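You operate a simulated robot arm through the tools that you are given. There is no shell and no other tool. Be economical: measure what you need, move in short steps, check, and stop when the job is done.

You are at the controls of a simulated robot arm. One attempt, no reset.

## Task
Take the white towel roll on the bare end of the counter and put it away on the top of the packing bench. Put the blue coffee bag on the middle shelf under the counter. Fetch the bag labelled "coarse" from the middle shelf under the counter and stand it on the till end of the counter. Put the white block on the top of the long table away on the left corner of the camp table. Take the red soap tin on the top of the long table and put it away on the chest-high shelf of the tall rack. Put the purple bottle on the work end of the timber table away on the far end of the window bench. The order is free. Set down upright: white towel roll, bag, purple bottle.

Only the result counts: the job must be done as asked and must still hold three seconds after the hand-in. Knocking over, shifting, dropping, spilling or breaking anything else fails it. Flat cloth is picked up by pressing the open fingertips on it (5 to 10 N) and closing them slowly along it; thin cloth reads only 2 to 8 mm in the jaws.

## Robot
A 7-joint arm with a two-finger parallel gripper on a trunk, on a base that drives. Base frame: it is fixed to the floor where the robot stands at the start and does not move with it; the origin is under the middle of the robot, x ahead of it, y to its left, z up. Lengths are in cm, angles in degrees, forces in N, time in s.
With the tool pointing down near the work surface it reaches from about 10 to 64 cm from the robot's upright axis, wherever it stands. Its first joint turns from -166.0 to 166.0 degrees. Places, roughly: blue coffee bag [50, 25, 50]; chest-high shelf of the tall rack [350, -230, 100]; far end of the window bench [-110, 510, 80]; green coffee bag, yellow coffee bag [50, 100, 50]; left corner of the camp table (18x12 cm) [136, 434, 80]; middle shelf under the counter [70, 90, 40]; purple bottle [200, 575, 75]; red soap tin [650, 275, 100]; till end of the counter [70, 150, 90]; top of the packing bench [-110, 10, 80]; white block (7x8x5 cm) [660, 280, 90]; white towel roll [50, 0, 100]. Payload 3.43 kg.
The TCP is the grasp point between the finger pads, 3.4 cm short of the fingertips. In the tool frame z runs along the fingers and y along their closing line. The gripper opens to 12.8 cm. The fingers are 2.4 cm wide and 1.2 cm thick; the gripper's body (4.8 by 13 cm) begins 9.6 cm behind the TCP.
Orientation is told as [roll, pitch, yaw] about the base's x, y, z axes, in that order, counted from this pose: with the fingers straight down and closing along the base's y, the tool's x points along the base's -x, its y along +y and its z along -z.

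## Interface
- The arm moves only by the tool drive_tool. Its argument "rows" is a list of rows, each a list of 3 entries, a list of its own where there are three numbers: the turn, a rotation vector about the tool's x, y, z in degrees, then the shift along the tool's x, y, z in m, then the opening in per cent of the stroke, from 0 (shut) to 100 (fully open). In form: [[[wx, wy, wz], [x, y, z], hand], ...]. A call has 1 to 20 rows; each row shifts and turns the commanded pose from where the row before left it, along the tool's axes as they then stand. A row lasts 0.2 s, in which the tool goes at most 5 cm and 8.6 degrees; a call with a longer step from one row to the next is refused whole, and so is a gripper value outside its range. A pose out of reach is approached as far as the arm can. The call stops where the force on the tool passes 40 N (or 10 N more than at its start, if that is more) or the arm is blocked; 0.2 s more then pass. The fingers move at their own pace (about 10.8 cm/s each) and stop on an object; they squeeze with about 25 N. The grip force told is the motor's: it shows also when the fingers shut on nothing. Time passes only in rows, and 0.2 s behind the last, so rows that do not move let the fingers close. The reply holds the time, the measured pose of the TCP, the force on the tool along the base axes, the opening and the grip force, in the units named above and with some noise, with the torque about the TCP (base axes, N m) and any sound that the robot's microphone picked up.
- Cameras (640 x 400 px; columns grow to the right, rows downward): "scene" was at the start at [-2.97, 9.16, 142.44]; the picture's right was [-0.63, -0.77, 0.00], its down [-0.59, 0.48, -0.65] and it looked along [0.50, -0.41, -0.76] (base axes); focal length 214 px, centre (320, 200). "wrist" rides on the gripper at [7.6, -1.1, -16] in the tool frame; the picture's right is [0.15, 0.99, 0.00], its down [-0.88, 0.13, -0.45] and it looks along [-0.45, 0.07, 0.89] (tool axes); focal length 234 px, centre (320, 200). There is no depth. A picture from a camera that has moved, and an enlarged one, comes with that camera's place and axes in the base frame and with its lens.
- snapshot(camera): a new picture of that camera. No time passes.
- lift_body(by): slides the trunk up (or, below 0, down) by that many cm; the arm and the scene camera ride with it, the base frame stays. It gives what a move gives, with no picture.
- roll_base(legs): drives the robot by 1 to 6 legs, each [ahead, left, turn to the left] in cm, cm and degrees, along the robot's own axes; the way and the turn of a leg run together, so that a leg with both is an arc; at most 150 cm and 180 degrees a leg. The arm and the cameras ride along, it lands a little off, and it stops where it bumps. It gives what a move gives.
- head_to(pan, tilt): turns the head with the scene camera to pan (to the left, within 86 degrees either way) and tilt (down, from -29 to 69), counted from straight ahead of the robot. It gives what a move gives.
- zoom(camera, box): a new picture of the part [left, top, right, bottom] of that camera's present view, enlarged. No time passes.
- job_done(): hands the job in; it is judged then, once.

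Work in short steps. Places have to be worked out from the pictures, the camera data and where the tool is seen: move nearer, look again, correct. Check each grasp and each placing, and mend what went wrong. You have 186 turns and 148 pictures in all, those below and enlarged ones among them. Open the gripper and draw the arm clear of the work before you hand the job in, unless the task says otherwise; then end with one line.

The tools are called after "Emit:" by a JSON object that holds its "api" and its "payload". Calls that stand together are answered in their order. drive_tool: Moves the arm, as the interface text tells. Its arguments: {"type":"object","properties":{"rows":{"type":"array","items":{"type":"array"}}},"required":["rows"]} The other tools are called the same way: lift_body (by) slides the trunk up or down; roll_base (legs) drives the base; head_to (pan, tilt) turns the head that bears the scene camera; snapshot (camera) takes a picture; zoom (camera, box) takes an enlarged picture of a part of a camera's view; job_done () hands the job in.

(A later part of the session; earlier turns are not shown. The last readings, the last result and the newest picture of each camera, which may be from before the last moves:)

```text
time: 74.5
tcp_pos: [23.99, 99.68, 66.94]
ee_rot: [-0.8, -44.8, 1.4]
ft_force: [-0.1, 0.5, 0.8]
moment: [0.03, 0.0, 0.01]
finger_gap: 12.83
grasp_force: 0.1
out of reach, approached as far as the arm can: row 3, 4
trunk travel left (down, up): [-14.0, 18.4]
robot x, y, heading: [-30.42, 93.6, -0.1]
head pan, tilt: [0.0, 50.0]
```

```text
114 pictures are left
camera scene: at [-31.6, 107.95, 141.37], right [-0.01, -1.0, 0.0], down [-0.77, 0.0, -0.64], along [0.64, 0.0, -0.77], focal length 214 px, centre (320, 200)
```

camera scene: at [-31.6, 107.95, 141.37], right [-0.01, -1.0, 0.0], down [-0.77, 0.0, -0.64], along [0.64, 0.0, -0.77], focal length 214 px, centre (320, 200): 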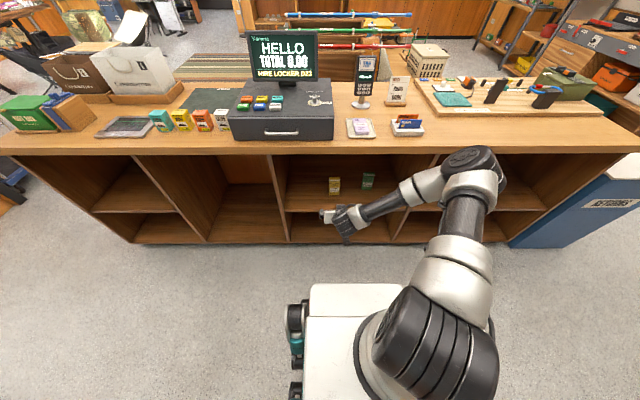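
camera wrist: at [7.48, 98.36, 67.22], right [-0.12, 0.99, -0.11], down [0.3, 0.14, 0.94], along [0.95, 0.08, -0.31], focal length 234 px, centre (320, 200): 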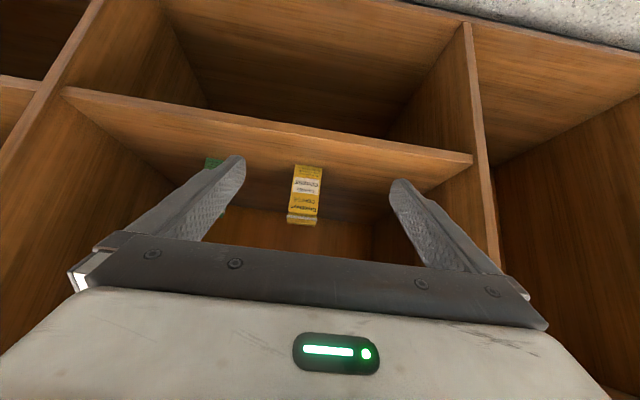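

The limit came at z≈67 with the trunk up. I'll instead lower the trunk and stretch the arm further ahead so the elbow stays in front of the counter, testing reach in the open.

Emit:
{"api": "lift_body", "payload": {"by": -14}}

Emit:
{"api": "drive_tool", "payload": {"rows": [[[0, 0, 0], [-0.028, 0, 0.028], 100], [[0, 0, 0], [-0.028, 0, 0.028], 100], [[0, 0, 0], [-0.028, 0, 0.028], 100], [[0, 0, 0], [0, 0, 0], 100]]}}

Emit:
{"api": "snapshot", "payload": {"camera": "scene"}}

```text
time: 76.2
tcp_pos: [23.99, 99.71, 52.83]
ee_rot: [-0.8, -44.8, 1.3]
ft_force: [-0.4, 0.1, 0.4]
moment: [0.01, -0.01, 0.0]
finger_gap: 12.8
grasp_force: 0.0
trunk travel left (down, up): [0.0, 32.4]
robot x, y, heading: [-30.26, 93.79, -0.4]
head pan, tilt: [0.0, 50.0]
```

```text
time: 77.2
tcp_pos: [36.08, 99.84, 52.85]
ee_rot: [-0.8, -44.8, 1.3]
ft_force: [0.2, -0.4, -1.3]
moment: [0.02, -0.01, 0.01]
finger_gap: 12.81
grasp_force: 0.1
trunk travel left (down, up): [0.0, 32.4]
robot x, y, heading: [-30.62, 94.0, -0.5]
head pan, tilt: [0.0, 50.0]
```

```text
113 pictures are left
camera scene: at [-31.6, 107.95, 127.37], right [-0.01, -1.0, 0.0], down [-0.77, 0.0, -0.64], along [0.64, 0.0, -0.77], focal length 214 px, centre (320, 200)
```

scene: 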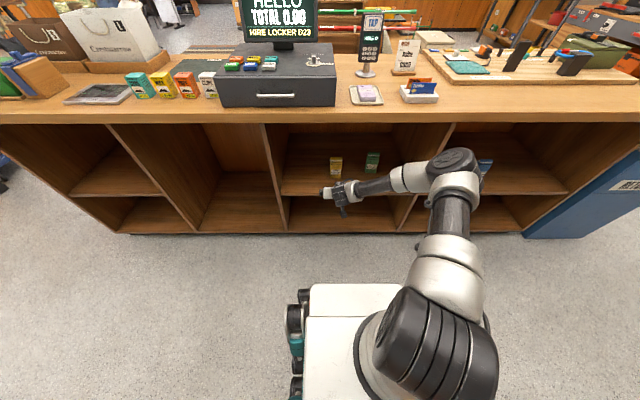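

TCP is now 66 cm ahead of the axis and the elbow is drawing back. I'll extend another 6 cm.

Emit:
{"api": "drive_tool", "payload": {"rows": [[[0, 0, 0], [-0.0215, 0, 0.0215], 100], [[0, 0, 0], [-0.0215, 0, 0.0215], 100], [[0, 0, 0], [0, 0, 0], 100]]}}

Emit:
{"api": "snapshot", "payload": {"camera": "wrist"}}

Emit:
{"api": "snapshot", "payload": {"camera": "scene"}}

```text
time: 78.0
tcp_pos: [42.11, 100.0, 52.9]
ee_rot: [-0.8, -44.8, 1.4]
ft_force: [0.0, -0.4, -0.2]
moment: [-0.01, -0.01, 0.02]
finger_gap: 12.77
grasp_force: 0.0
trunk travel left (down, up): [0.0, 32.4]
robot x, y, heading: [-30.33, 94.1, -0.4]
head pan, tilt: [0.0, 50.0]
```

```text
112 pictures are left
camera wrist: at [25.52, 98.67, 58.85], right [-0.12, 0.99, -0.11], down [0.3, 0.14, 0.94], along [0.95, 0.08, -0.31], focal length 234 px, centre (320, 200)
```

wrist: 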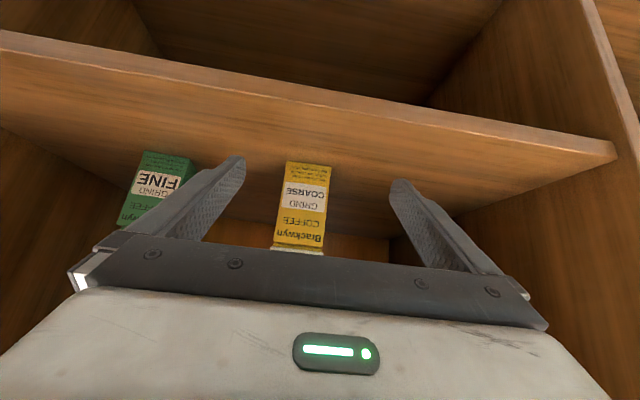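

```text
111 pictures are left
camera scene: at [-31.6, 107.95, 127.37], right [-0.01, -1.0, 0.0], down [-0.77, 0.0, -0.64], along [0.64, 0.0, -0.77], focal length 214 px, centre (320, 200)
```

scene: 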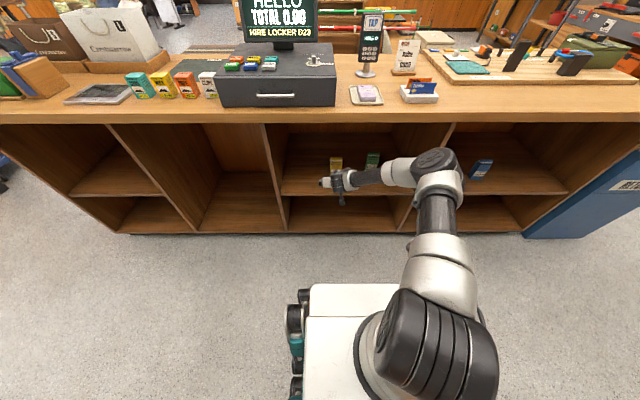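

The bag is centred near (52, 99.2), with z about 47–57. I'll drive ahead 9.5 cm and re-check.

Emit:
{"api": "roll_base", "payload": {"legs": [[9.5, -0.6, 0]]}}

Emit:
{"api": "snapshot", "payload": {"camera": "wrist"}}

Emit:
{"api": "snapshot", "payload": {"camera": "scene"}}

```text
time: 79.1
tcp_pos: [51.4, 99.18, 52.91]
ee_rot: [-0.8, -44.9, 1.3]
ft_force: [-0.2, -0.2, 0.1]
moment: [0.0, -0.02, 0.02]
finger_gap: 12.79
grasp_force: 0.0
trunk travel left (down, up): [0.0, 32.4]
robot x, y, heading: [-21.41, 93.5, -0.7]
head pan, tilt: [0.0, 50.0]
```

```text
110 pictures are left
camera wrist: at [34.87, 97.99, 58.87], right [-0.12, 0.99, -0.11], down [0.3, 0.14, 0.94], along [0.95, 0.08, -0.31], focal length 234 px, centre (320, 200)
```

wrist: 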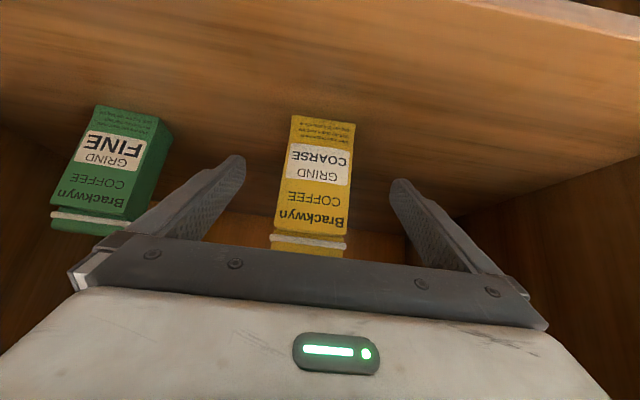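

```text
109 pictures are left
camera scene: at [-22.22, 107.3, 127.37], right [-0.01, -1.0, 0.0], down [-0.77, 0.01, -0.64], along [0.64, 0.0, -0.77], focal length 214 px, centre (320, 200)
```

scene: 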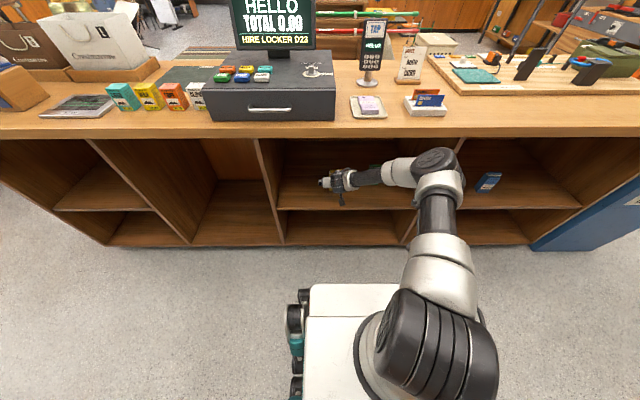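

Emit:
{"api": "drive_tool", "payload": {"rows": [[[0, 0, 0], [-0.012, -0.001, 0.012], 100], [[0, 0, 0], [0, 0, 0], 100], [[0, 0, 0], [0, 0, 0], 60], [[0, 0, 0], [0, 0, 0], 40], [[0, 0, 0], [0, 0, 0], 20], [[0, 0, 0], [0, 0, 0], 20]]}}

Emit:
{"api": "snapshot", "payload": {"camera": "wrist"}}

```text
time: 80.5
tcp_pos: [53.26, 99.16, 52.92]
ee_rot: [-0.8, -44.8, 1.3]
ft_force: [0.5, -0.8, 1.9]
moment: [0.03, -0.02, -0.01]
finger_gap: 5.99
grasp_force: 25.0
trunk travel left (down, up): [0.0, 32.4]
robot x, y, heading: [-20.88, 93.19, -0.5]
head pan, tilt: [0.0, 50.0]
```

```text
108 pictures are left
camera wrist: at [36.66, 97.89, 58.87], right [-0.12, 0.99, -0.11], down [0.3, 0.14, 0.94], along [0.95, 0.08, -0.31], focal length 234 px, centre (320, 200)
```

wrist: 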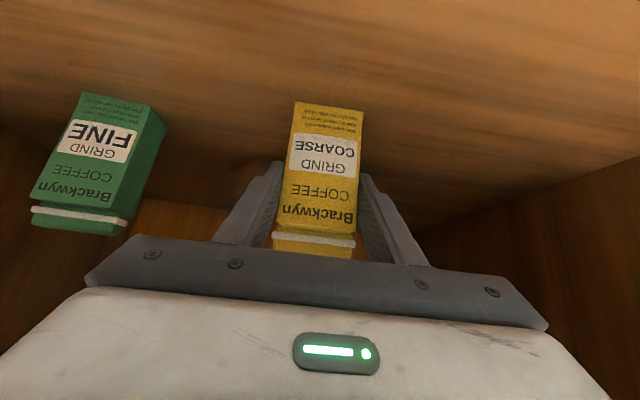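

Gripped with a 6 cm gap. I'll lift 4 cm, then back the base out.

Emit:
{"api": "drive_tool", "payload": {"rows": [[[0, 0, 0], [-0.014, 0, -0.014], 20], [[0, 0, 0], [-0.014, 0, -0.014], 20], [[0, 0, 0], [0, 0, 0], 20]]}}

Emit:
{"api": "roll_base", "payload": {"legs": [[-25, 0, 0]]}}

Emit:
{"api": "snapshot", "payload": {"camera": "wrist"}}

Emit:
{"api": "head_to", "payload": {"pan": 10, "tilt": 38}}

Emit:
{"api": "snapshot", "payload": {"camera": "scene"}}

```text
time: 81.3
tcp_pos: [53.36, 99.18, 56.86]
ee_rot: [-0.8, -44.8, 1.4]
ft_force: [-0.6, 0.6, -2.0]
moment: [-0.03, 0.05, 0.02]
finger_gap: 5.98
grasp_force: 25.0
trunk travel left (down, up): [0.0, 32.4]
robot x, y, heading: [-21.12, 93.11, -0.4]
head pan, tilt: [0.0, 50.0]
```

```text
time: 83.2
tcp_pos: [28.34, 99.57, 56.87]
ee_rot: [-0.8, -44.8, 1.5]
ft_force: [0.3, 0.0, -1.4]
moment: [-0.01, 0.05, 0.01]
finger_gap: 6.0
grasp_force: 24.6
trunk travel left (down, up): [0.0, 32.4]
robot x, y, heading: [-45.71, 93.03, -0.3]
head pan, tilt: [0.0, 50.0]
```

```text
107 pictures are left
camera wrist: at [11.77, 98.27, 62.81], right [-0.12, 0.99, -0.11], down [0.3, 0.14, 0.94], along [0.95, 0.08, -0.31], focal length 234 px, centre (320, 200)
```

wrist: 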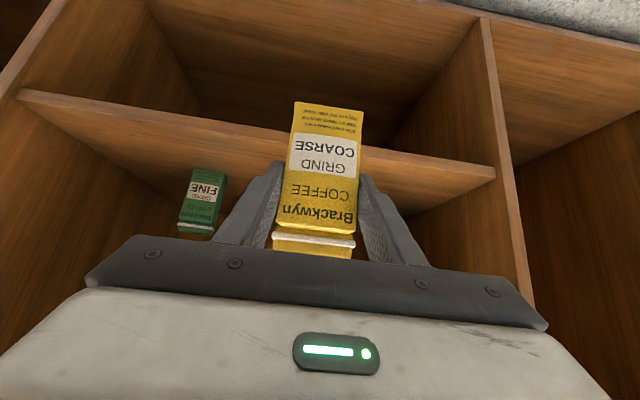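

```text
time: 83.9
tcp_pos: [28.27, 99.53, 56.92]
ee_rot: [-0.8, -44.8, 1.5]
ft_force: [0.6, -0.4, -2.3]
moment: [-0.02, 0.01, 0.0]
finger_gap: 5.95
grasp_force: 25.1
trunk travel left (down, up): [0.0, 32.4]
robot x, y, heading: [-46.01, 93.32, 0.1]
head pan, tilt: [10.0, 38.0]
```

```text
106 pictures are left
camera scene: at [-46.32, 108.93, 129.08], right [0.17, -0.99, 0.0], down [-0.61, -0.1, -0.79], along [0.78, 0.13, -0.62], focal length 214 px, centre (320, 200)
```

scene: 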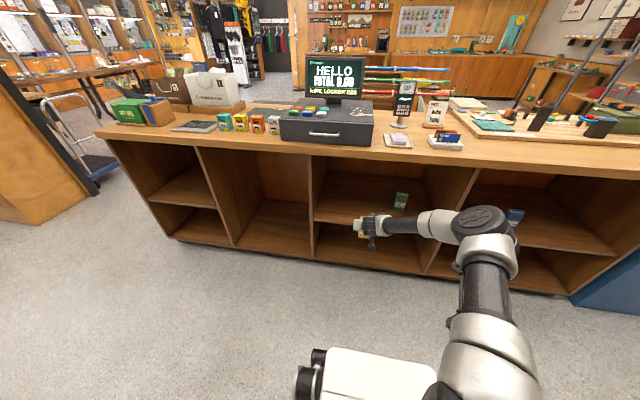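

Held securely. I'll look closely at the till end for a free spot.

Emit:
{"api": "lift_body", "payload": {"by": 15}}

Emit:
{"api": "head_to", "payload": {"pan": 28, "tilt": 32}}

Emit:
{"api": "snapshot", "payload": {"camera": "scene"}}

Emit:
{"api": "zoom", "payload": {"camera": "scene", "box": [140, 130, 460, 330]}}

```text
time: 85.6
tcp_pos: [28.28, 99.58, 71.78]
ee_rot: [-0.8, -44.7, 1.6]
ft_force: [-0.2, 0.6, -1.9]
moment: [0.0, 0.02, 0.02]
finger_gap: 5.98
grasp_force: 24.9
trunk travel left (down, up): [-15.0, 17.4]
robot x, y, heading: [-45.73, 93.49, -0.1]
head pan, tilt: [10.0, 38.0]
```

```text
time: 86.5
tcp_pos: [28.38, 99.71, 71.95]
ee_rot: [-0.8, -44.7, 1.4]
ft_force: [-0.2, -0.3, -2.1]
moment: [-0.02, 0.04, -0.02]
finger_gap: 5.99
grasp_force: 24.8
trunk travel left (down, up): [-15.0, 17.4]
robot x, y, heading: [-46.1, 93.21, -0.3]
head pan, tilt: [28.0, 32.0]
```

```text
105 pictures are left
camera scene: at [-46.89, 111.63, 145.01], right [0.47, -0.89, 0.0], down [-0.47, -0.25, -0.85], along [0.75, 0.39, -0.53], focal length 214 px, centre (320, 200)
```

scene: 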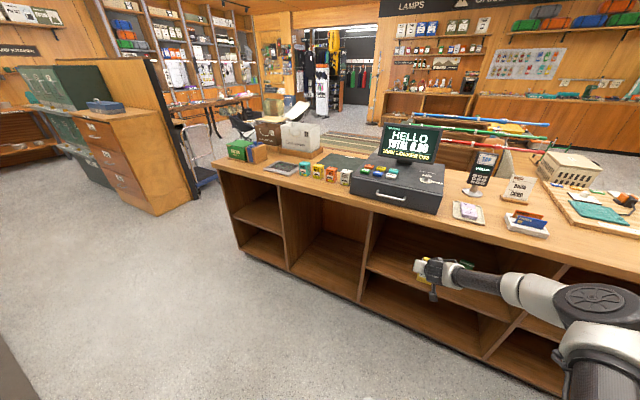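

```text
2.00 times, centred on (300, 230) of scene
camera zoom: at [-46.89, 111.63, 145.01], right [0.47, -0.89, 0.0], down [-0.47, -0.25, -0.85], along [0.75, 0.39, -0.53], focal length 429 px, centre (360, 140)
```

zoom: 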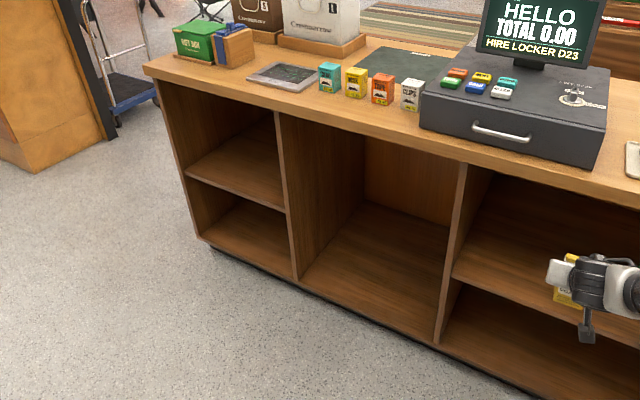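

Emit:
{"api": "zoom", "payload": {"camera": "scene", "box": [270, 130, 390, 205]}}

```text
5.33 times, centred on (330, 168) of scene
camera zoom: at [-46.89, 111.63, 145.01], right [0.47, -0.89, 0.0], down [-0.47, -0.25, -0.85], along [0.75, 0.39, -0.53], focal length 1144 px, centre (267, 373)
```

zoom: 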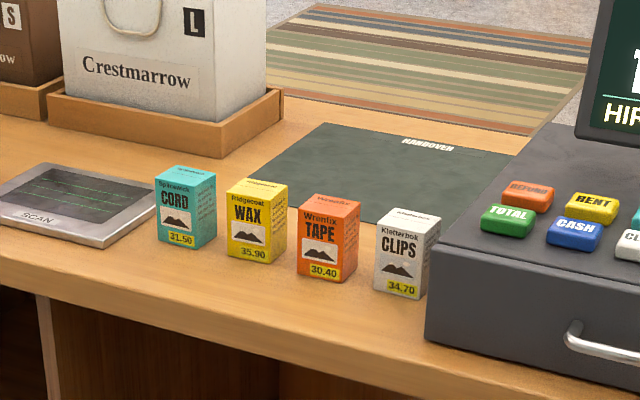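

The HANDOVER mat beside the till, centred near (77, 161), is free. I'll raise the bag above counter height first.

Emit:
{"api": "lift_body", "payload": {"by": 12}}

Emit:
{"api": "drive_tool", "payload": {"rows": [[[0, 0, 0], [-0.03, 0, -0.03], 20], [[0, 0, 0], [-0.03, 0, -0.03], 20], [[0, 0, 0], [-0.03, 0, -0.03], 20], [[0, 0, 0], [-0.03, 0, -0.03], 20], [[0, 0, 0], [-0.03, 0, -0.03], 20], [[0, 0, 0], [-0.03, 0, -0.03], 20], [[0, 0, 0], [-0.03, 0, -0.03], 20], [[0, 0, 0], [0, 0, 0], 20]]}}

Emit:
{"api": "roll_base", "payload": {"legs": [[0, 59, 0]]}}

Emit:
{"api": "head_to", "payload": {"pan": 0, "tilt": 40}}

Emit:
{"api": "snapshot", "payload": {"camera": "scene"}}

```text
time: 88.0
tcp_pos: [28.21, 99.59, 83.9]
ee_rot: [-0.8, -44.8, 1.6]
ft_force: [-0.2, -0.5, -2.1]
moment: [0.02, 0.08, -0.02]
finger_gap: 5.95
grasp_force: 24.9
trunk travel left (down, up): [-27.0, 5.4]
robot x, y, heading: [-45.97, 92.98, -0.3]
head pan, tilt: [28.0, 32.0]
```

```text
time: 89.8
tcp_pos: [28.54, 99.64, 113.62]
ee_rot: [-0.9, -44.7, 1.5]
ft_force: [-0.3, -0.6, -1.7]
moment: [-0.02, 0.03, 0.01]
finger_gap: 5.97
grasp_force: 24.6
trunk travel left (down, up): [-27.0, 5.4]
robot x, y, heading: [-46.11, 93.17, -0.1]
head pan, tilt: [28.0, 32.0]
```

```text
time: 95.9
tcp_pos: [28.92, 158.24, 113.54]
ee_rot: [-0.9, -44.8, 1.2]
ft_force: [1.0, -0.1, -2.2]
moment: [0.0, 0.04, 0.03]
finger_gap: 5.98
grasp_force: 25.0
trunk travel left (down, up): [-27.0, 5.4]
robot x, y, heading: [-44.93, 152.71, -0.8]
head pan, tilt: [28.0, 32.0]
```

```text
time: 96.8
tcp_pos: [28.95, 158.19, 113.52]
ee_rot: [-0.8, -44.7, 1.4]
ft_force: [0.2, 0.3, -1.9]
moment: [-0.01, 0.07, 0.01]
finger_gap: 5.97
grasp_force: 24.7
trunk travel left (down, up): [-27.0, 5.4]
robot x, y, heading: [-45.9, 152.26, -0.2]
head pan, tilt: [0.0, 40.0]
```

```text
102 pictures are left
camera scene: at [-45.88, 166.45, 155.79], right [-0.01, -1.0, 0.0], down [-0.64, 0.01, -0.77], along [0.77, -0.01, -0.64], focal length 214 px, centre (320, 200)
```

scene: 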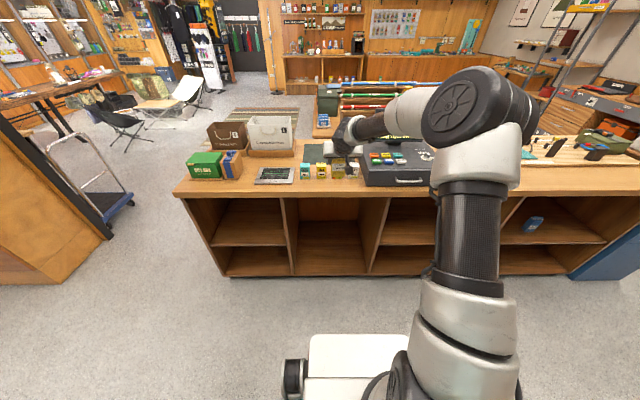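

The path is clear: the bag passes over the small boxes at z≈107 and the forearm over the till. I'll drive ahead 38 cm.

Emit:
{"api": "roll_base", "payload": {"legs": [[38, 1.5, 0]]}}

Emit:
{"api": "snapshot", "payload": {"camera": "scene"}}

Emit:
{"api": "snapshot", "payload": {"camera": "wrist"}}

```text
time: 99.2
tcp_pos: [67.13, 158.86, 113.6]
ee_rot: [-0.8, -44.9, 1.0]
ft_force: [-0.5, -0.5, -1.8]
moment: [-0.01, 0.04, -0.04]
finger_gap: 5.97
grasp_force: 25.0
trunk travel left (down, up): [-27.0, 5.4]
robot x, y, heading: [-7.35, 153.42, -1.1]
head pan, tilt: [0.0, 40.0]
```

```text
101 pictures are left
camera scene: at [-7.64, 167.5, 155.79], right [-0.02, -1.0, 0.0], down [-0.64, 0.01, -0.77], along [0.77, -0.01, -0.64], focal length 214 px, centre (320, 200)
```

scene: 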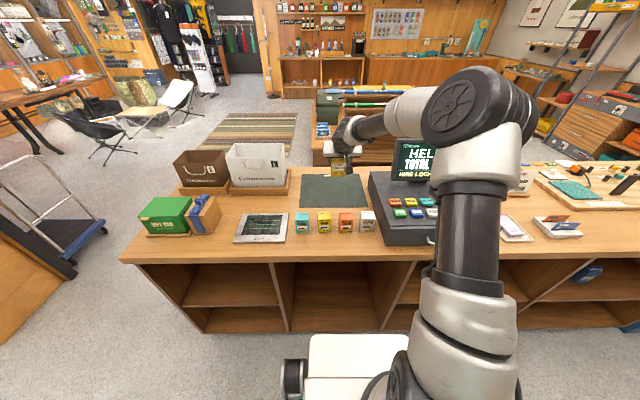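

```text
100 pictures are left
camera wrist: at [50.57, 157.76, 119.54], right [-0.11, 0.99, -0.11], down [0.3, 0.14, 0.94], along [0.95, 0.07, -0.31], focal length 234 px, centre (320, 200)
```

wrist: 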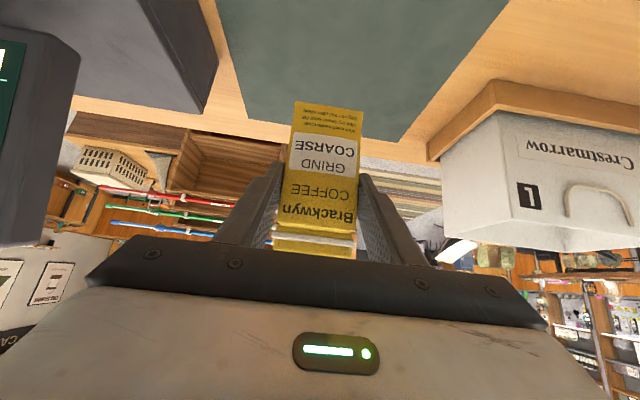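

The mat spans x 65–91 and y 146–175. I'll move 6 cm further in and lower to just above it.

Emit:
{"api": "drive_tool", "payload": {"rows": [[[0, 0, 0], [-0.0215, 0.003, 0.0215], 20], [[0, 0, 0], [-0.0215, 0.003, 0.0215], 20], [[0, 0, 0], [0.025, 0, 0.025], 20], [[0, 0, 0], [0.025, 0, 0.025], 20], [[0, 0, 0], [0.025, 0, 0.025], 20], [[0, 0, 0], [0.02, 0, 0.02], 20], [[0, 0, 0], [0, 0, 0], 20]]}}

Emit:
{"api": "zoom", "payload": {"camera": "scene", "box": [270, 110, 430, 210]}}

Emit:
{"api": "snapshot", "payload": {"camera": "wrist"}}

```text
time: 100.8
tcp_pos: [73.33, 159.33, 100.09]
ee_rot: [-0.9, -44.8, 0.9]
ft_force: [1.1, 0.3, -2.8]
moment: [-0.02, 0.03, -0.03]
finger_gap: 5.95
grasp_force: 24.8
trunk travel left (down, up): [-27.0, 5.4]
robot x, y, heading: [-7.42, 153.63, -0.7]
head pan, tilt: [0.0, 40.0]
```

```text
4.00 times, centred on (350, 160) of scene
camera zoom: at [-7.65, 167.51, 155.79], right [-0.02, -1.0, 0.0], down [-0.64, 0.01, -0.77], along [0.77, -0.01, -0.64], focal length 858 px, centre (200, 360)
```

zoom: 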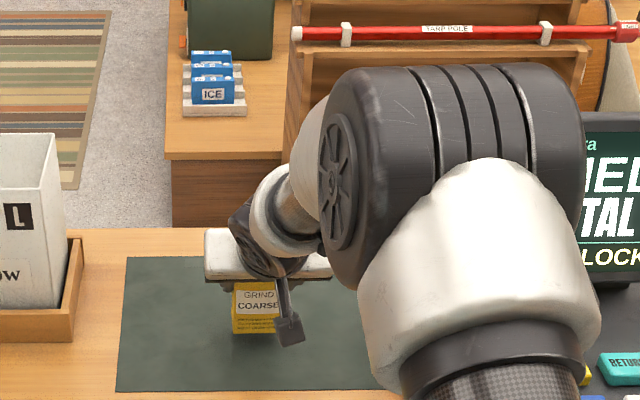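

```text
98 pictures are left
camera wrist: at [56.67, 158.27, 105.96], right [-0.11, 0.99, -0.11], down [0.3, 0.14, 0.94], along [0.95, 0.07, -0.31], focal length 234 px, centre (320, 200)
```

wrist: 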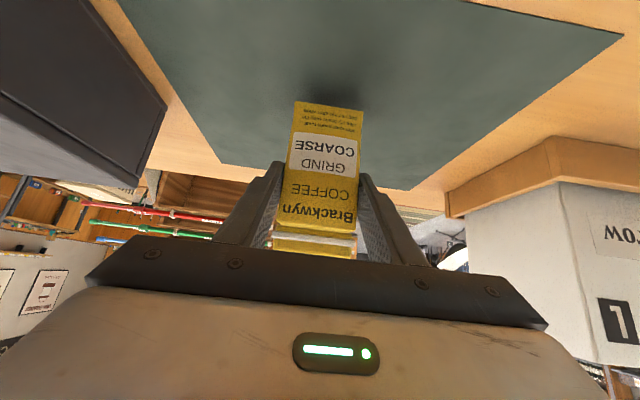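

Emit:
{"api": "drive_tool", "payload": {"rows": [[[0, 0, 0], [0.007, 0, 0.007], 20], [[0, 0, 0], [0.004, 0, 0.004], 20], [[0, 0, 0], [0, 0, 0], 20]]}}

Emit:
{"api": "drive_tool", "payload": {"rows": [[[0, 0, 0], [0.003, 0, 0.003], 20], [[0, 0, 0], [0, 0, 0], 20]]}}

```text
time: 101.6
tcp_pos: [73.13, 159.31, 98.49]
ee_rot: [-0.8, -44.7, 0.8]
ft_force: [-1.0, -0.5, -1.2]
moment: [0.01, 0.04, 0.0]
finger_gap: 5.96
grasp_force: 25.1
trunk travel left (down, up): [-27.0, 5.4]
robot x, y, heading: [-7.46, 153.6, -1.1]
head pan, tilt: [0.0, 40.0]
```

```text
time: 102.2
tcp_pos: [73.14, 159.33, 98.2]
ee_rot: [-0.8, -44.7, 0.9]
ft_force: [0.5, -0.3, -2.0]
moment: [-0.02, -0.01, 0.02]
finger_gap: 5.98
grasp_force: 24.7
trunk travel left (down, up): [-27.0, 5.4]
robot x, y, heading: [-7.83, 153.56, -1.0]
head pan, tilt: [0.0, 40.0]
```

Emit:
{"api": "drive_tool", "payload": {"rows": [[[0, 0, 0], [0.003, 0, 0.003], 20], [[0, 0, 0], [0, 0, 0], 20]]}}

Emit:
{"api": "drive_tool", "payload": {"rows": [[[0, 0, 0], [0.003, 0, 0.003], 20], [[0, 0, 0], [0, 0, 0], 20]]}}

Emit:
{"api": "snapshot", "payload": {"camera": "wrist"}}

```text
time: 102.8
tcp_pos: [73.22, 159.29, 97.94]
ee_rot: [-0.8, -45.0, 0.8]
ft_force: [-2.4, 0.1, 7.8]
moment: [0.26, 0.11, 0.08]
finger_gap: 5.96
grasp_force: 24.9
trunk travel left (down, up): [-27.0, 5.4]
robot x, y, heading: [-7.38, 153.65, -0.9]
head pan, tilt: [0.0, 40.0]
```

```text
time: 103.4
tcp_pos: [73.16, 159.15, 97.76]
ee_rot: [-0.7, -45.4, 0.8]
ft_force: [-2.1, -1.3, 24.6]
moment: [0.6, -0.19, 0.04]
finger_gap: 5.98
grasp_force: 24.9
trunk travel left (down, up): [-27.0, 5.4]
robot x, y, heading: [-7.61, 153.44, -1.1]
head pan, tilt: [0.0, 40.0]
```

```text
97 pictures are left
camera wrist: at [56.59, 158.14, 103.65], right [-0.11, 0.99, -0.11], down [0.29, 0.14, 0.95], along [0.95, 0.07, -0.31], focal length 234 px, centre (320, 200)
```

wrist: 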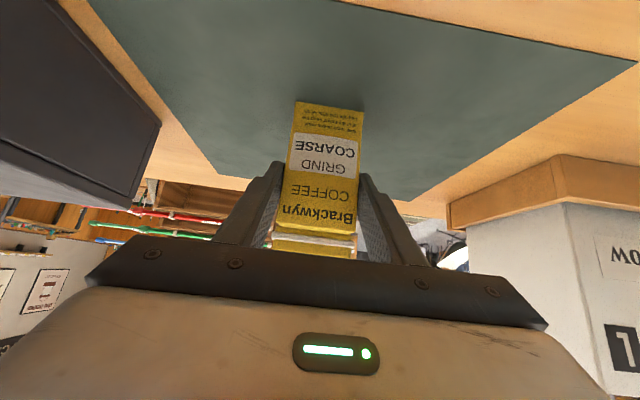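

It's in contact with the mat. I'll open and retract along the tool axis.

Emit:
{"api": "drive_tool", "payload": {"rows": [[[0, 0, 0], [0, 0, 0], 40], [[0, 0, 0], [0, 0, 0], 60], [[0, 0, 0], [0, 0, 0], 85], [[0, 0, 0], [0, 0, 0], 85], [[0, 0, 0], [0, 0, -0.03], 85], [[0, 0, 0], [0, 0, -0.045], 85], [[0, 0, 0], [0, 0, -0.045], 85], [[0, 0, 0], [0, 0, 0], 85]]}}

Emit:
{"api": "snapshot", "payload": {"camera": "wrist"}}

Emit:
{"api": "snapshot", "payload": {"camera": "scene"}}

```text
time: 105.2
tcp_pos: [64.79, 159.22, 105.99]
ee_rot: [-0.7, -44.9, 0.8]
ft_force: [0.1, 0.3, 0.2]
moment: [-0.01, 0.03, 0.02]
finger_gap: 10.87
grasp_force: 0.2
trunk travel left (down, up): [-27.0, 5.4]
robot x, y, heading: [-7.22, 153.59, -0.9]
head pan, tilt: [0.0, 40.0]
```

```text
96 pictures are left
camera wrist: at [48.2, 158.15, 111.85], right [-0.11, 0.99, -0.11], down [0.3, 0.14, 0.94], along [0.95, 0.07, -0.31], focal length 234 px, centre (320, 200)
```

wrist: 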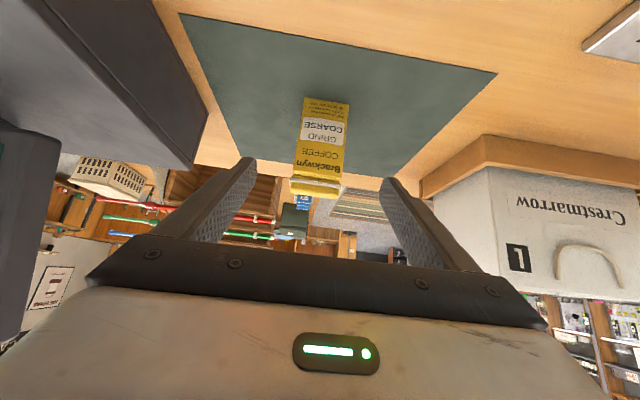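

```text
95 pictures are left
camera scene: at [-7.71, 167.5, 155.79], right [-0.02, -1.0, 0.0], down [-0.64, 0.01, -0.77], along [0.77, -0.01, -0.64], focal length 214 px, centre (320, 200)
```

scene: 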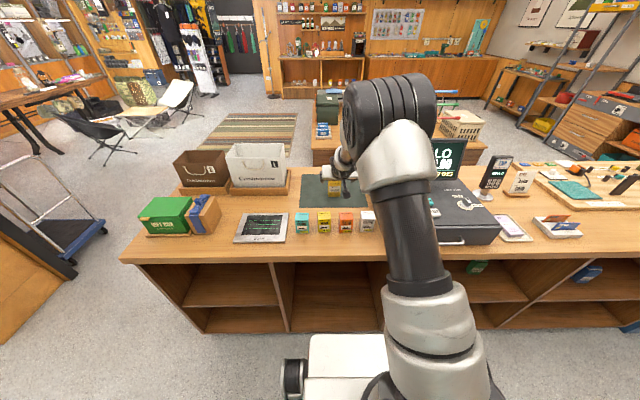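

The yellow bag stands on the mat. I'll lift clear, back out, lower to shelf pose and drive right to the blue bag at about (50, 24).

Emit:
{"api": "drive_tool", "payload": {"rows": [[[0, 0, 0], [-0.025, 0, -0.025], 100], [[0, 0, 0], [-0.025, 0, -0.025], 100], [[0, 0, 0], [0, 0, 0], 100]]}}

Emit:
{"api": "roll_base", "payload": {"legs": [[-36, 0, 0.9], [0, -135, 0]]}}

Emit:
{"api": "lift_body", "payload": {"by": -27}}

```text
time: 106.0
tcp_pos: [64.72, 159.25, 112.91]
ee_rot: [-0.8, -44.7, 0.8]
ft_force: [-0.1, 0.2, -0.7]
moment: [0.03, 0.02, -0.02]
finger_gap: 12.8
grasp_force: 0.0
trunk travel left (down, up): [-27.0, 5.4]
robot x, y, heading: [-7.3, 153.33, -0.8]
head pan, tilt: [0.0, 40.0]
```

```text
time: 121.1
tcp_pos: [27.11, 24.82, 112.96]
ee_rot: [-0.8, -44.8, 0.8]
ft_force: [-0.4, 0.0, -0.2]
moment: [-0.01, -0.02, 0.01]
finger_gap: 12.79
grasp_force: 0.2
trunk travel left (down, up): [-27.0, 5.4]
robot x, y, heading: [-44.93, 19.07, -0.8]
head pan, tilt: [0.0, 40.0]
```

```text
time: 123.9
tcp_pos: [27.15, 24.7, 85.96]
ee_rot: [-0.8, -44.8, 0.8]
ft_force: [0.4, 0.2, 0.1]
moment: [0.0, -0.03, 0.02]
finger_gap: 12.81
grasp_force: 0.1
trunk travel left (down, up): [0.0, 32.4]
robot x, y, heading: [-44.85, 19.19, -1.2]
head pan, tilt: [0.0, 40.0]
```

Emit:
{"api": "drive_tool", "payload": {"rows": [[[0, 0, 0], [0.03, 0, 0.03], 100], [[0, 0, 0], [0.03, 0, 0.03], 100], [[0, 0, 0], [0.03, 0, 0.03], 100], [[0, 0, 0], [0.03, 0, 0.03], 100], [[0, 0, 0], [0.03, 0, 0.03], 100], [[0, 0, 0], [0.03, 0, 0.03], 100], [[0, 0, 0], [0.03, 0, 0.03], 100], [[0, 0, 0], [0.018, 0, 0.018], 100], [[0, 0, 0], [0, 0, 0], 100]]}}

Emit:
{"api": "snapshot", "payload": {"camera": "wrist"}}

Emit:
{"api": "snapshot", "payload": {"camera": "scene"}}

```text
time: 125.9
tcp_pos: [27.04, 24.25, 53.57]
ee_rot: [-0.8, -44.8, 0.9]
ft_force: [0.3, 1.1, -0.7]
moment: [-0.02, 0.0, -0.01]
finger_gap: 12.81
grasp_force: 0.1
trunk travel left (down, up): [0.0, 32.4]
robot x, y, heading: [-45.52, 19.03, -1.1]
head pan, tilt: [0.0, 40.0]
```

```text
94 pictures are left
camera wrist: at [10.44, 23.26, 59.45], right [-0.11, 0.99, -0.11], down [0.3, 0.14, 0.94], along [0.95, 0.07, -0.31], focal length 234 px, centre (320, 200)
```

wrist: 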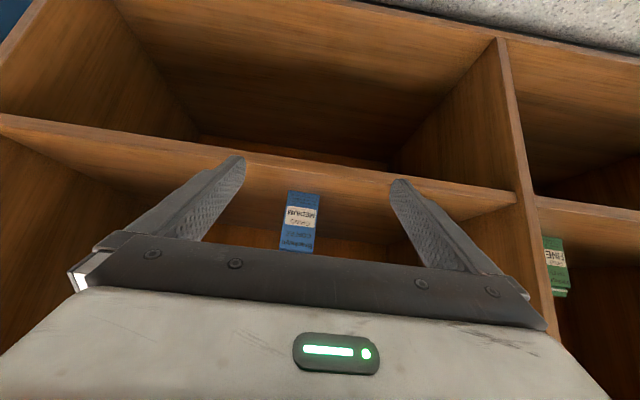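

```text
93 pictures are left
camera scene: at [-45.31, 33.1, 128.79], right [-0.02, -1.0, 0.0], down [-0.64, 0.01, -0.77], along [0.77, -0.01, -0.64], focal length 214 px, centre (320, 200)
```

scene: 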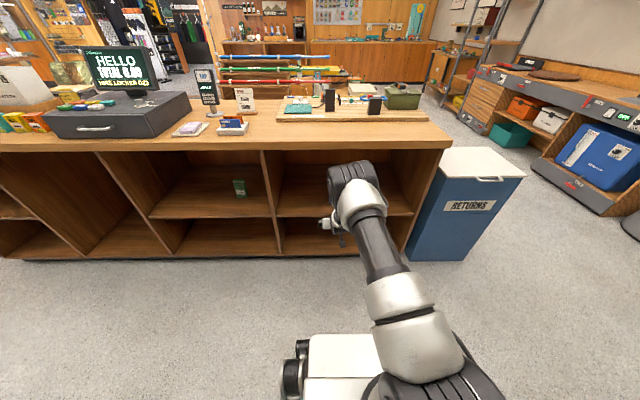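

The elbow is now in line with the arm and would hit the counter edge. I'll retract to about 52 cm ahead and see if it swings aside as before.

Emit:
{"api": "drive_tool", "payload": {"rows": [[[0, 0, 0], [0.028, 0, -0.028], 100], [[0, 0, 0], [0.028, 0, -0.028], 100], [[0, 0, 0], [0.028, 0, -0.028], 100], [[0, 0, 0], [0.028, 0, -0.028], 100], [[0, 0, 0], [0.028, 0, -0.028], 100], [[0, 0, 0], [0, 0, 0], 100]]}}

Emit:
{"api": "snapshot", "payload": {"camera": "scene"}}

```text
time: 127.3
tcp_pos: [7.12, 24.22, 53.82]
ee_rot: [-0.8, -44.7, 0.7]
ft_force: [0.1, -0.8, -0.3]
moment: [-0.05, -0.01, 0.01]
finger_gap: 12.79
grasp_force: 0.2
trunk travel left (down, up): [0.0, 32.4]
robot x, y, heading: [-45.37, 18.96, -1.0]
head pan, tilt: [0.0, 40.0]
```

```text
92 pictures are left
camera scene: at [-45.31, 33.1, 128.79], right [-0.02, -1.0, 0.0], down [-0.64, 0.01, -0.77], along [0.77, -0.01, -0.64], focal length 214 px, centre (320, 200)
```

scene: 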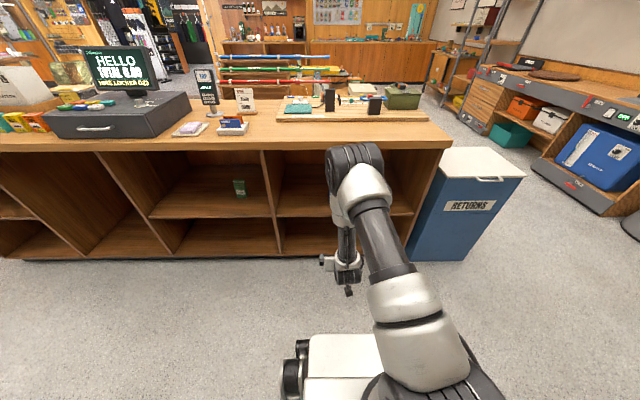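

The elbow is still in plane. I'll try a much longer extension, up to about 79 cm ahead, where the elbow should drop back.

Emit:
{"api": "drive_tool", "payload": {"rows": [[[0, 0, 0], [-0.03, 0, 0.03], 100], [[0, 0, 0], [-0.03, 0, 0.03], 100], [[0, 0, 0], [-0.03, 0, 0.03], 100], [[0, 0, 0], [-0.03, 0, 0.03], 100], [[0, 0, 0], [-0.03, 0, 0.03], 100], [[0, 0, 0], [-0.03, 0, 0.03], 100], [[0, 0, 0], [-0.01, 0, 0.01], 100], [[0, 0, 0], [0, 0, 0], 100]]}}

Emit:
{"api": "snapshot", "payload": {"camera": "scene"}}

```text
time: 129.1
tcp_pos: [34.13, 24.34, 53.82]
ee_rot: [-0.8, -44.8, 0.8]
ft_force: [0.4, -0.6, 0.1]
moment: [0.01, 0.0, 0.01]
finger_gap: 12.81
grasp_force: 0.1
trunk travel left (down, up): [0.0, 32.4]
robot x, y, heading: [-45.1, 18.96, -1.1]
head pan, tilt: [0.0, 40.0]
```

```text
91 pictures are left
camera scene: at [-45.31, 33.1, 128.79], right [-0.02, -1.0, 0.0], down [-0.64, 0.01, -0.77], along [0.77, -0.01, -0.64], focal length 214 px, centre (320, 200)
```

scene: 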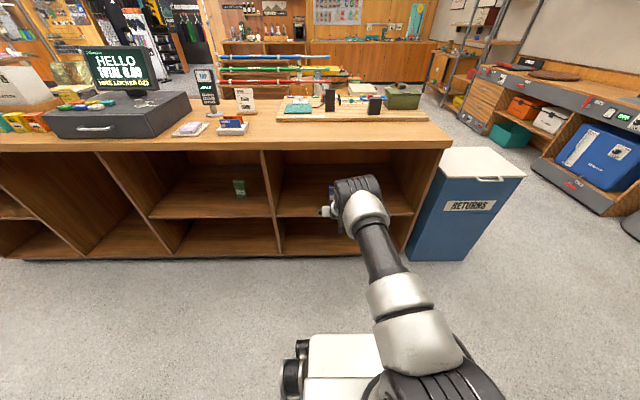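

Still reachable at 79 cm ahead and the elbow is dropping. I'll extend a further 8 cm into the open bay.

Emit:
{"api": "drive_tool", "payload": {"rows": [[[0, 0, 0], [-0.02, -0.004, 0.02], 100], [[0, 0, 0], [-0.02, 0, 0.02], 100], [[0, 0, 0], [-0.02, 0, 0.02], 100], [[0, 0, 0], [0, 0, 0], 100]]}}

Emit:
{"api": "snapshot", "payload": {"camera": "scene"}}

Emit:
{"api": "snapshot", "payload": {"camera": "wrist"}}

```text
time: 130.1
tcp_pos: [42.12, 24.35, 53.74]
ee_rot: [-0.8, -44.7, 0.8]
ft_force: [0.1, -0.3, 0.9]
moment: [-0.02, 0.02, 0.01]
finger_gap: 12.8
grasp_force: 0.0
out of reach, approached as far as the arm can: row 3
trunk travel left (down, up): [0.0, 32.4]
robot x, y, heading: [-45.2, 19.32, -1.0]
head pan, tilt: [0.0, 40.0]
```

```text
90 pictures are left
camera scene: at [-45.31, 33.1, 128.79], right [-0.02, -1.0, 0.0], down [-0.64, 0.01, -0.77], along [0.77, -0.01, -0.64], focal length 214 px, centre (320, 200)
```

scene: 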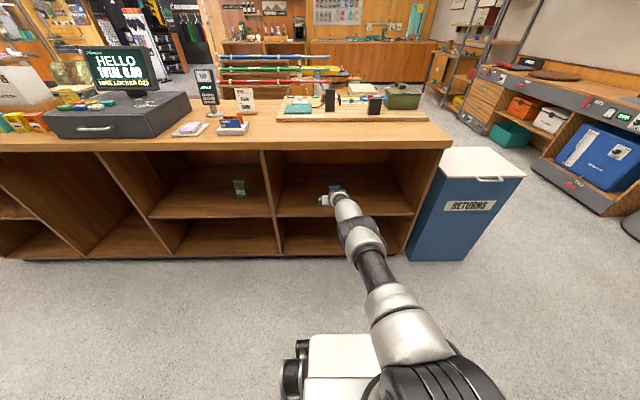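

```text
89 pictures are left
camera wrist: at [25.45, 23.21, 59.71], right [-0.11, 0.99, -0.11], down [0.3, 0.14, 0.94], along [0.95, 0.07, -0.32], focal length 234 px, centre (320, 200)
```

wrist: 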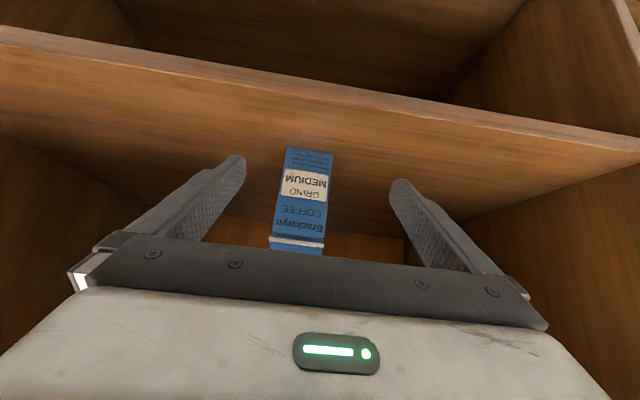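

The arm is nearly straight with the elbow well back. The blue bag's front is near (48.5, 23.1), so I'll drive ahead 9 cm and right 1 cm.

Emit:
{"api": "roll_base", "payload": {"legs": [[9, -1.0, 0]]}}

Emit:
{"api": "snapshot", "payload": {"camera": "wrist"}}

```text
time: 131.2
tcp_pos: [51.02, 23.22, 53.72]
ee_rot: [-0.9, -44.8, 0.8]
ft_force: [0.2, -0.4, -0.2]
moment: [0.0, 0.01, 0.01]
finger_gap: 12.81
grasp_force: 0.0
trunk travel left (down, up): [0.0, 32.4]
robot x, y, heading: [-36.18, 17.82, -0.8]
head pan, tilt: [0.0, 40.0]
```

```text
88 pictures are left
camera wrist: at [34.47, 22.22, 59.74], right [-0.11, 0.99, -0.11], down [0.3, 0.14, 0.94], along [0.95, 0.07, -0.31], focal length 234 px, centre (320, 200)
```

wrist: 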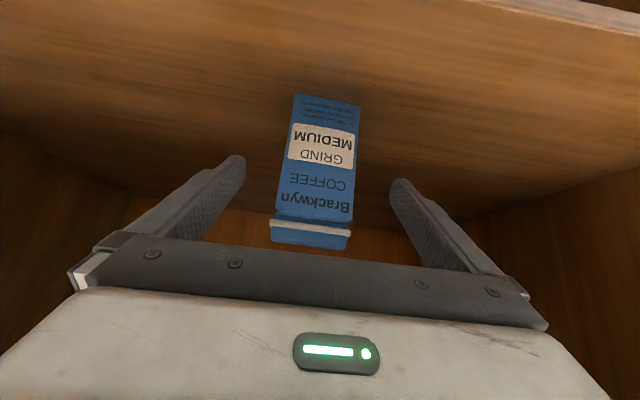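

Alignment matches the earlier grasp. I'll lower 0.6 cm and close.

Emit:
{"api": "drive_tool", "payload": {"rows": [[[0, 0, 0], [0.005, 0, 0.005], 100], [[0, 0, 0], [0, 0, 0], 60], [[0, 0, 0], [0, 0, 0], 40], [[0, 0, 0], [0, 0, 0], 20], [[0, 0, 0], [0, 0, 0], 20]]}}

Emit:
{"api": "snapshot", "payload": {"camera": "wrist"}}

```text
time: 132.4
tcp_pos: [51.0, 23.27, 53.09]
ee_rot: [-0.9, -44.8, 0.9]
ft_force: [-0.1, -1.8, 0.7]
moment: [0.0, -0.02, -0.03]
finger_gap: 6.0
grasp_force: 25.0
trunk travel left (down, up): [0.0, 32.4]
robot x, y, heading: [-36.17, 17.97, -0.8]
head pan, tilt: [0.0, 40.0]
```

```text
87 pictures are left
camera wrist: at [34.46, 22.18, 59.01], right [-0.11, 0.99, -0.11], down [0.3, 0.14, 0.94], along [0.95, 0.07, -0.31], focal length 234 px, centre (320, 200)
```

wrist: 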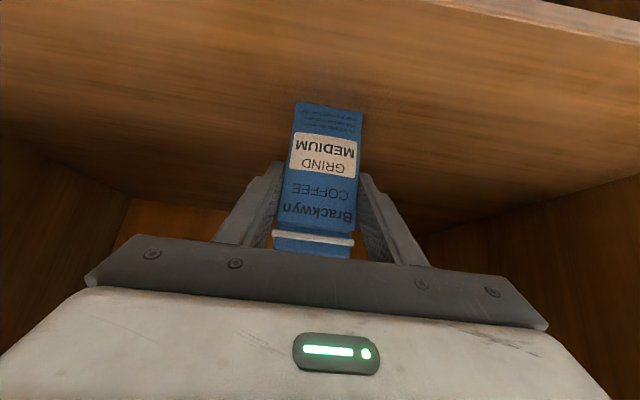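

Gripped. I'll lift 4 cm, back out 9 cm and retract the arm clear of the shelf.

Emit:
{"api": "drive_tool", "payload": {"rows": [[[0, 0, 0], [-0.014, 0, -0.014], 20], [[0, 0, 0], [-0.014, 0, -0.014], 20], [[0, 0, 0], [0, 0, 0], 20]]}}

Emit:
{"api": "roll_base", "payload": {"legs": [[-9.5, 0, 0.9]]}}

Emit:
{"api": "drive_tool", "payload": {"rows": [[[0, 0, 0], [0.03, 0, -0.03], 20], [[0, 0, 0], [0.03, 0, -0.03], 20], [[0, 0, 0], [0.03, 0, -0.03], 20], [[0, 0, 0], [0.025, 0, -0.025], 20], [[0, 0, 0], [0, 0, 0], 20]]}}

Emit:
{"api": "roll_base", "payload": {"legs": [[0, 76, 0]]}}

Emit:
{"api": "snapshot", "payload": {"camera": "wrist"}}

Emit:
{"api": "snapshot", "payload": {"camera": "scene"}}

```text
time: 133.2
tcp_pos: [51.13, 23.41, 57.06]
ee_rot: [-0.8, -44.9, 1.0]
ft_force: [0.3, -0.5, -2.2]
moment: [0.03, 0.02, 0.03]
finger_gap: 5.99
grasp_force: 24.6
trunk travel left (down, up): [0.0, 32.4]
robot x, y, heading: [-36.21, 18.13, -0.9]
head pan, tilt: [0.0, 40.0]
```

```text
time: 134.3
tcp_pos: [41.52, 24.73, 57.02]
ee_rot: [-0.8, -44.8, 1.8]
ft_force: [1.0, 0.4, -1.8]
moment: [-0.01, 0.03, 0.02]
finger_gap: 5.97
grasp_force: 24.8
trunk travel left (down, up): [0.0, 32.4]
robot x, y, heading: [-45.1, 18.01, -0.3]
head pan, tilt: [0.0, 40.0]
```

```text
time: 135.5
tcp_pos: [25.31, 24.42, 57.14]
ee_rot: [-0.8, -44.8, 1.7]
ft_force: [0.9, -0.1, -2.0]
moment: [-0.05, 0.01, -0.02]
finger_gap: 5.96
grasp_force: 25.1
trunk travel left (down, up): [0.0, 32.4]
robot x, y, heading: [-45.1, 18.21, -0.2]
head pan, tilt: [0.0, 40.0]
```

```text
time: 143.2
tcp_pos: [24.92, 100.46, 57.12]
ee_rot: [-0.8, -44.8, 2.5]
ft_force: [-0.1, 0.4, -1.9]
moment: [-0.03, 0.02, -0.04]
finger_gap: 5.97
grasp_force: 25.3
trunk travel left (down, up): [0.0, 32.4]
robot x, y, heading: [-45.85, 93.79, 0.8]
head pan, tilt: [0.0, 40.0]
```

```text
86 pictures are left
camera wrist: at [8.39, 98.88, 63.03], right [-0.14, 0.98, -0.11], down [0.3, 0.15, 0.94], along [0.94, 0.09, -0.31], focal length 234 px, centre (320, 200)
```

wrist: 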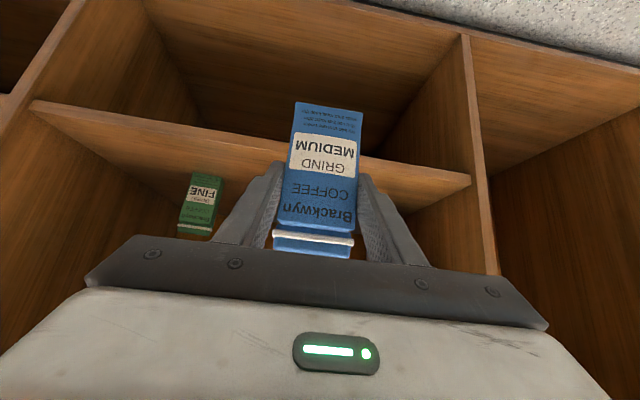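

```text
85 pictures are left
camera scene: at [-46.51, 107.3, 128.79], right [0.01, -1.0, 0.0], down [-0.64, -0.01, -0.77], along [0.77, 0.01, -0.64], focal length 214 px, centre (320, 200)
```

scene: 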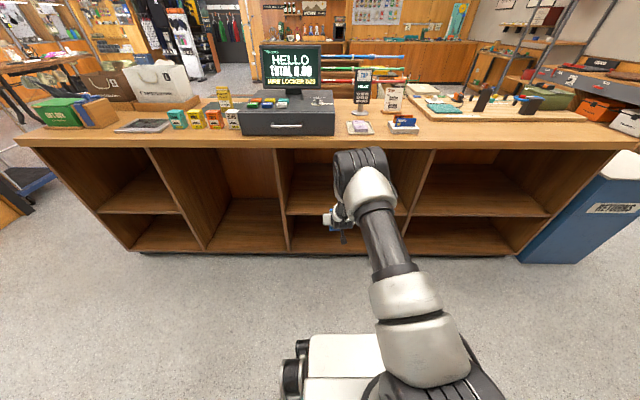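

Lined up with the free half of the middle shelf at y≈100. I'll extend the arm, then drive in a few cm.

Emit:
{"api": "drive_tool", "payload": {"rows": [[[0, 0, 0], [-0.03, 0, 0.03], 20], [[0, 0, 0], [-0.03, 0, 0.03], 20], [[0, 0, 0], [-0.03, 0, 0.03], 20], [[0, 0, 0], [-0.025, 0, 0.025], 20], [[0, 0, 0], [0, 0, 0], 20]]}}

Emit:
{"api": "roll_base", "payload": {"legs": [[8, 0, 0]]}}

Emit:
{"api": "drive_tool", "payload": {"rows": [[[0, 0, 0], [0.01, 0, 0.01], 20], [[0, 0, 0], [0.009, 0, 0.009], 20], [[0, 0, 0], [0, 0, 0], 20]]}}

Emit:
{"api": "snapshot", "payload": {"camera": "wrist"}}

```text
time: 144.3
tcp_pos: [40.97, 100.81, 57.09]
ee_rot: [-0.8, -44.7, 2.4]
ft_force: [-0.4, 0.1, -1.9]
moment: [0.0, 0.06, 0.03]
finger_gap: 6.0
grasp_force: 25.0
trunk travel left (down, up): [0.0, 32.4]
robot x, y, heading: [-45.62, 93.39, 0.8]
head pan, tilt: [0.0, 40.0]
```

```text
time: 145.4
tcp_pos: [49.11, 100.82, 57.29]
ee_rot: [-0.8, -44.8, 2.3]
ft_force: [0.9, 1.0, -1.6]
moment: [0.01, 0.06, 0.02]
finger_gap: 5.97
grasp_force: 25.3
trunk travel left (down, up): [0.0, 32.4]
robot x, y, heading: [-37.97, 93.37, 0.4]
head pan, tilt: [0.0, 40.0]
```

```text
time: 146.2
tcp_pos: [48.98, 100.82, 54.75]
ee_rot: [-0.8, -44.9, 2.4]
ft_force: [0.7, -0.5, -1.9]
moment: [-0.02, 0.04, 0.01]
finger_gap: 5.97
grasp_force: 24.8
trunk travel left (down, up): [0.0, 32.4]
robot x, y, heading: [-37.57, 93.24, 0.2]
head pan, tilt: [0.0, 40.0]
```

```text
84 pictures are left
camera wrist: at [32.5, 99.3, 60.54], right [-0.13, 0.98, -0.11], down [0.3, 0.15, 0.94], along [0.94, 0.09, -0.32], focal length 234 px, centre (320, 200)
```

wrist: 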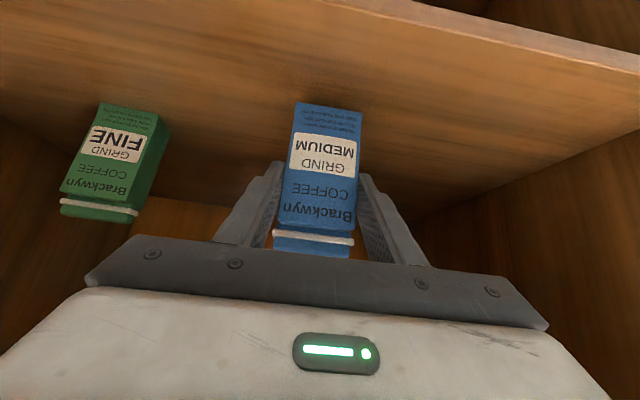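

Emit:
{"api": "drive_tool", "payload": {"rows": [[[0, 0, 0], [0.007, 0, 0.007], 20], [[0, 0, 0], [0.003, 0, 0.003], 20], [[0, 0, 0], [0, 0, 0], 20]]}}

Emit:
{"api": "drive_tool", "payload": {"rows": [[[0, 0, 0], [0.003, 0, 0.003], 20], [[0, 0, 0], [0, 0, 0], 20]]}}

```text
time: 147.0
tcp_pos: [49.0, 100.87, 53.16]
ee_rot: [-0.9, -44.8, 2.2]
ft_force: [0.6, 0.6, -1.7]
moment: [-0.02, 0.05, 0.02]
finger_gap: 6.0
grasp_force: 24.8
trunk travel left (down, up): [0.0, 32.4]
robot x, y, heading: [-37.49, 93.05, 0.2]
head pan, tilt: [0.0, 40.0]
```

```text
time: 147.6
tcp_pos: [49.07, 100.8, 52.97]
ee_rot: [-0.7, -45.2, 2.3]
ft_force: [0.3, 0.8, 8.8]
moment: [0.36, 0.03, -0.01]
finger_gap: 5.97
grasp_force: 24.9
trunk travel left (down, up): [0.0, 32.4]
robot x, y, heading: [-37.99, 93.61, 0.3]
head pan, tilt: [0.0, 40.0]
```

Contact made. I'll open, retract along the tool axis and check.

Emit:
{"api": "drive_tool", "payload": {"rows": [[[0, 0, 0], [0, 0, 0], 40], [[0, 0, 0], [0, 0, 0], 60], [[0, 0, 0], [0, 0, 0], 90], [[0, 0, 0], [0, 0, 0], 90], [[0, 0, 0], [0, 0, -0.03], 90], [[0, 0, 0], [0, 0, -0.045], 90], [[0, 0, 0], [0.02, 0, -0.04], 90], [[0, 0, 0], [0.02, 0, -0.04], 90], [[0, 0, 0], [0, 0, 0], 90]]}}

Emit:
{"api": "snapshot", "payload": {"camera": "wrist"}}

```text
time: 149.6
tcp_pos: [35.36, 100.5, 61.03]
ee_rot: [-0.8, -44.8, 2.4]
ft_force: [-0.3, -1.3, -0.8]
moment: [-0.01, 0.02, 0.0]
finger_gap: 11.5
grasp_force: 0.0
trunk travel left (down, up): [0.0, 32.4]
robot x, y, heading: [-37.8, 93.57, 0.5]
head pan, tilt: [0.0, 40.0]
```

```text
83 pictures are left
camera wrist: at [18.85, 98.98, 67.01], right [-0.13, 0.98, -0.11], down [0.3, 0.15, 0.94], along [0.94, 0.09, -0.31], focal length 234 px, centre (320, 200)
```

wrist: 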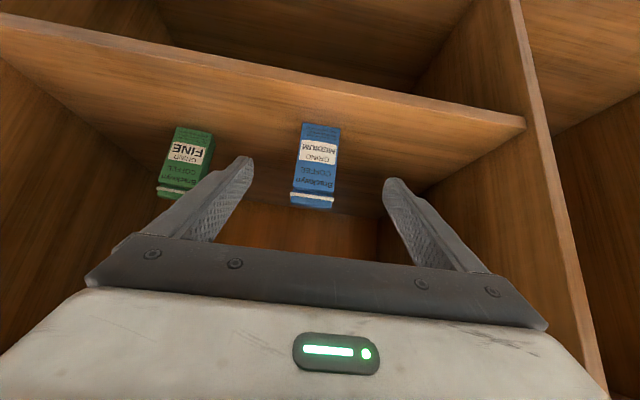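

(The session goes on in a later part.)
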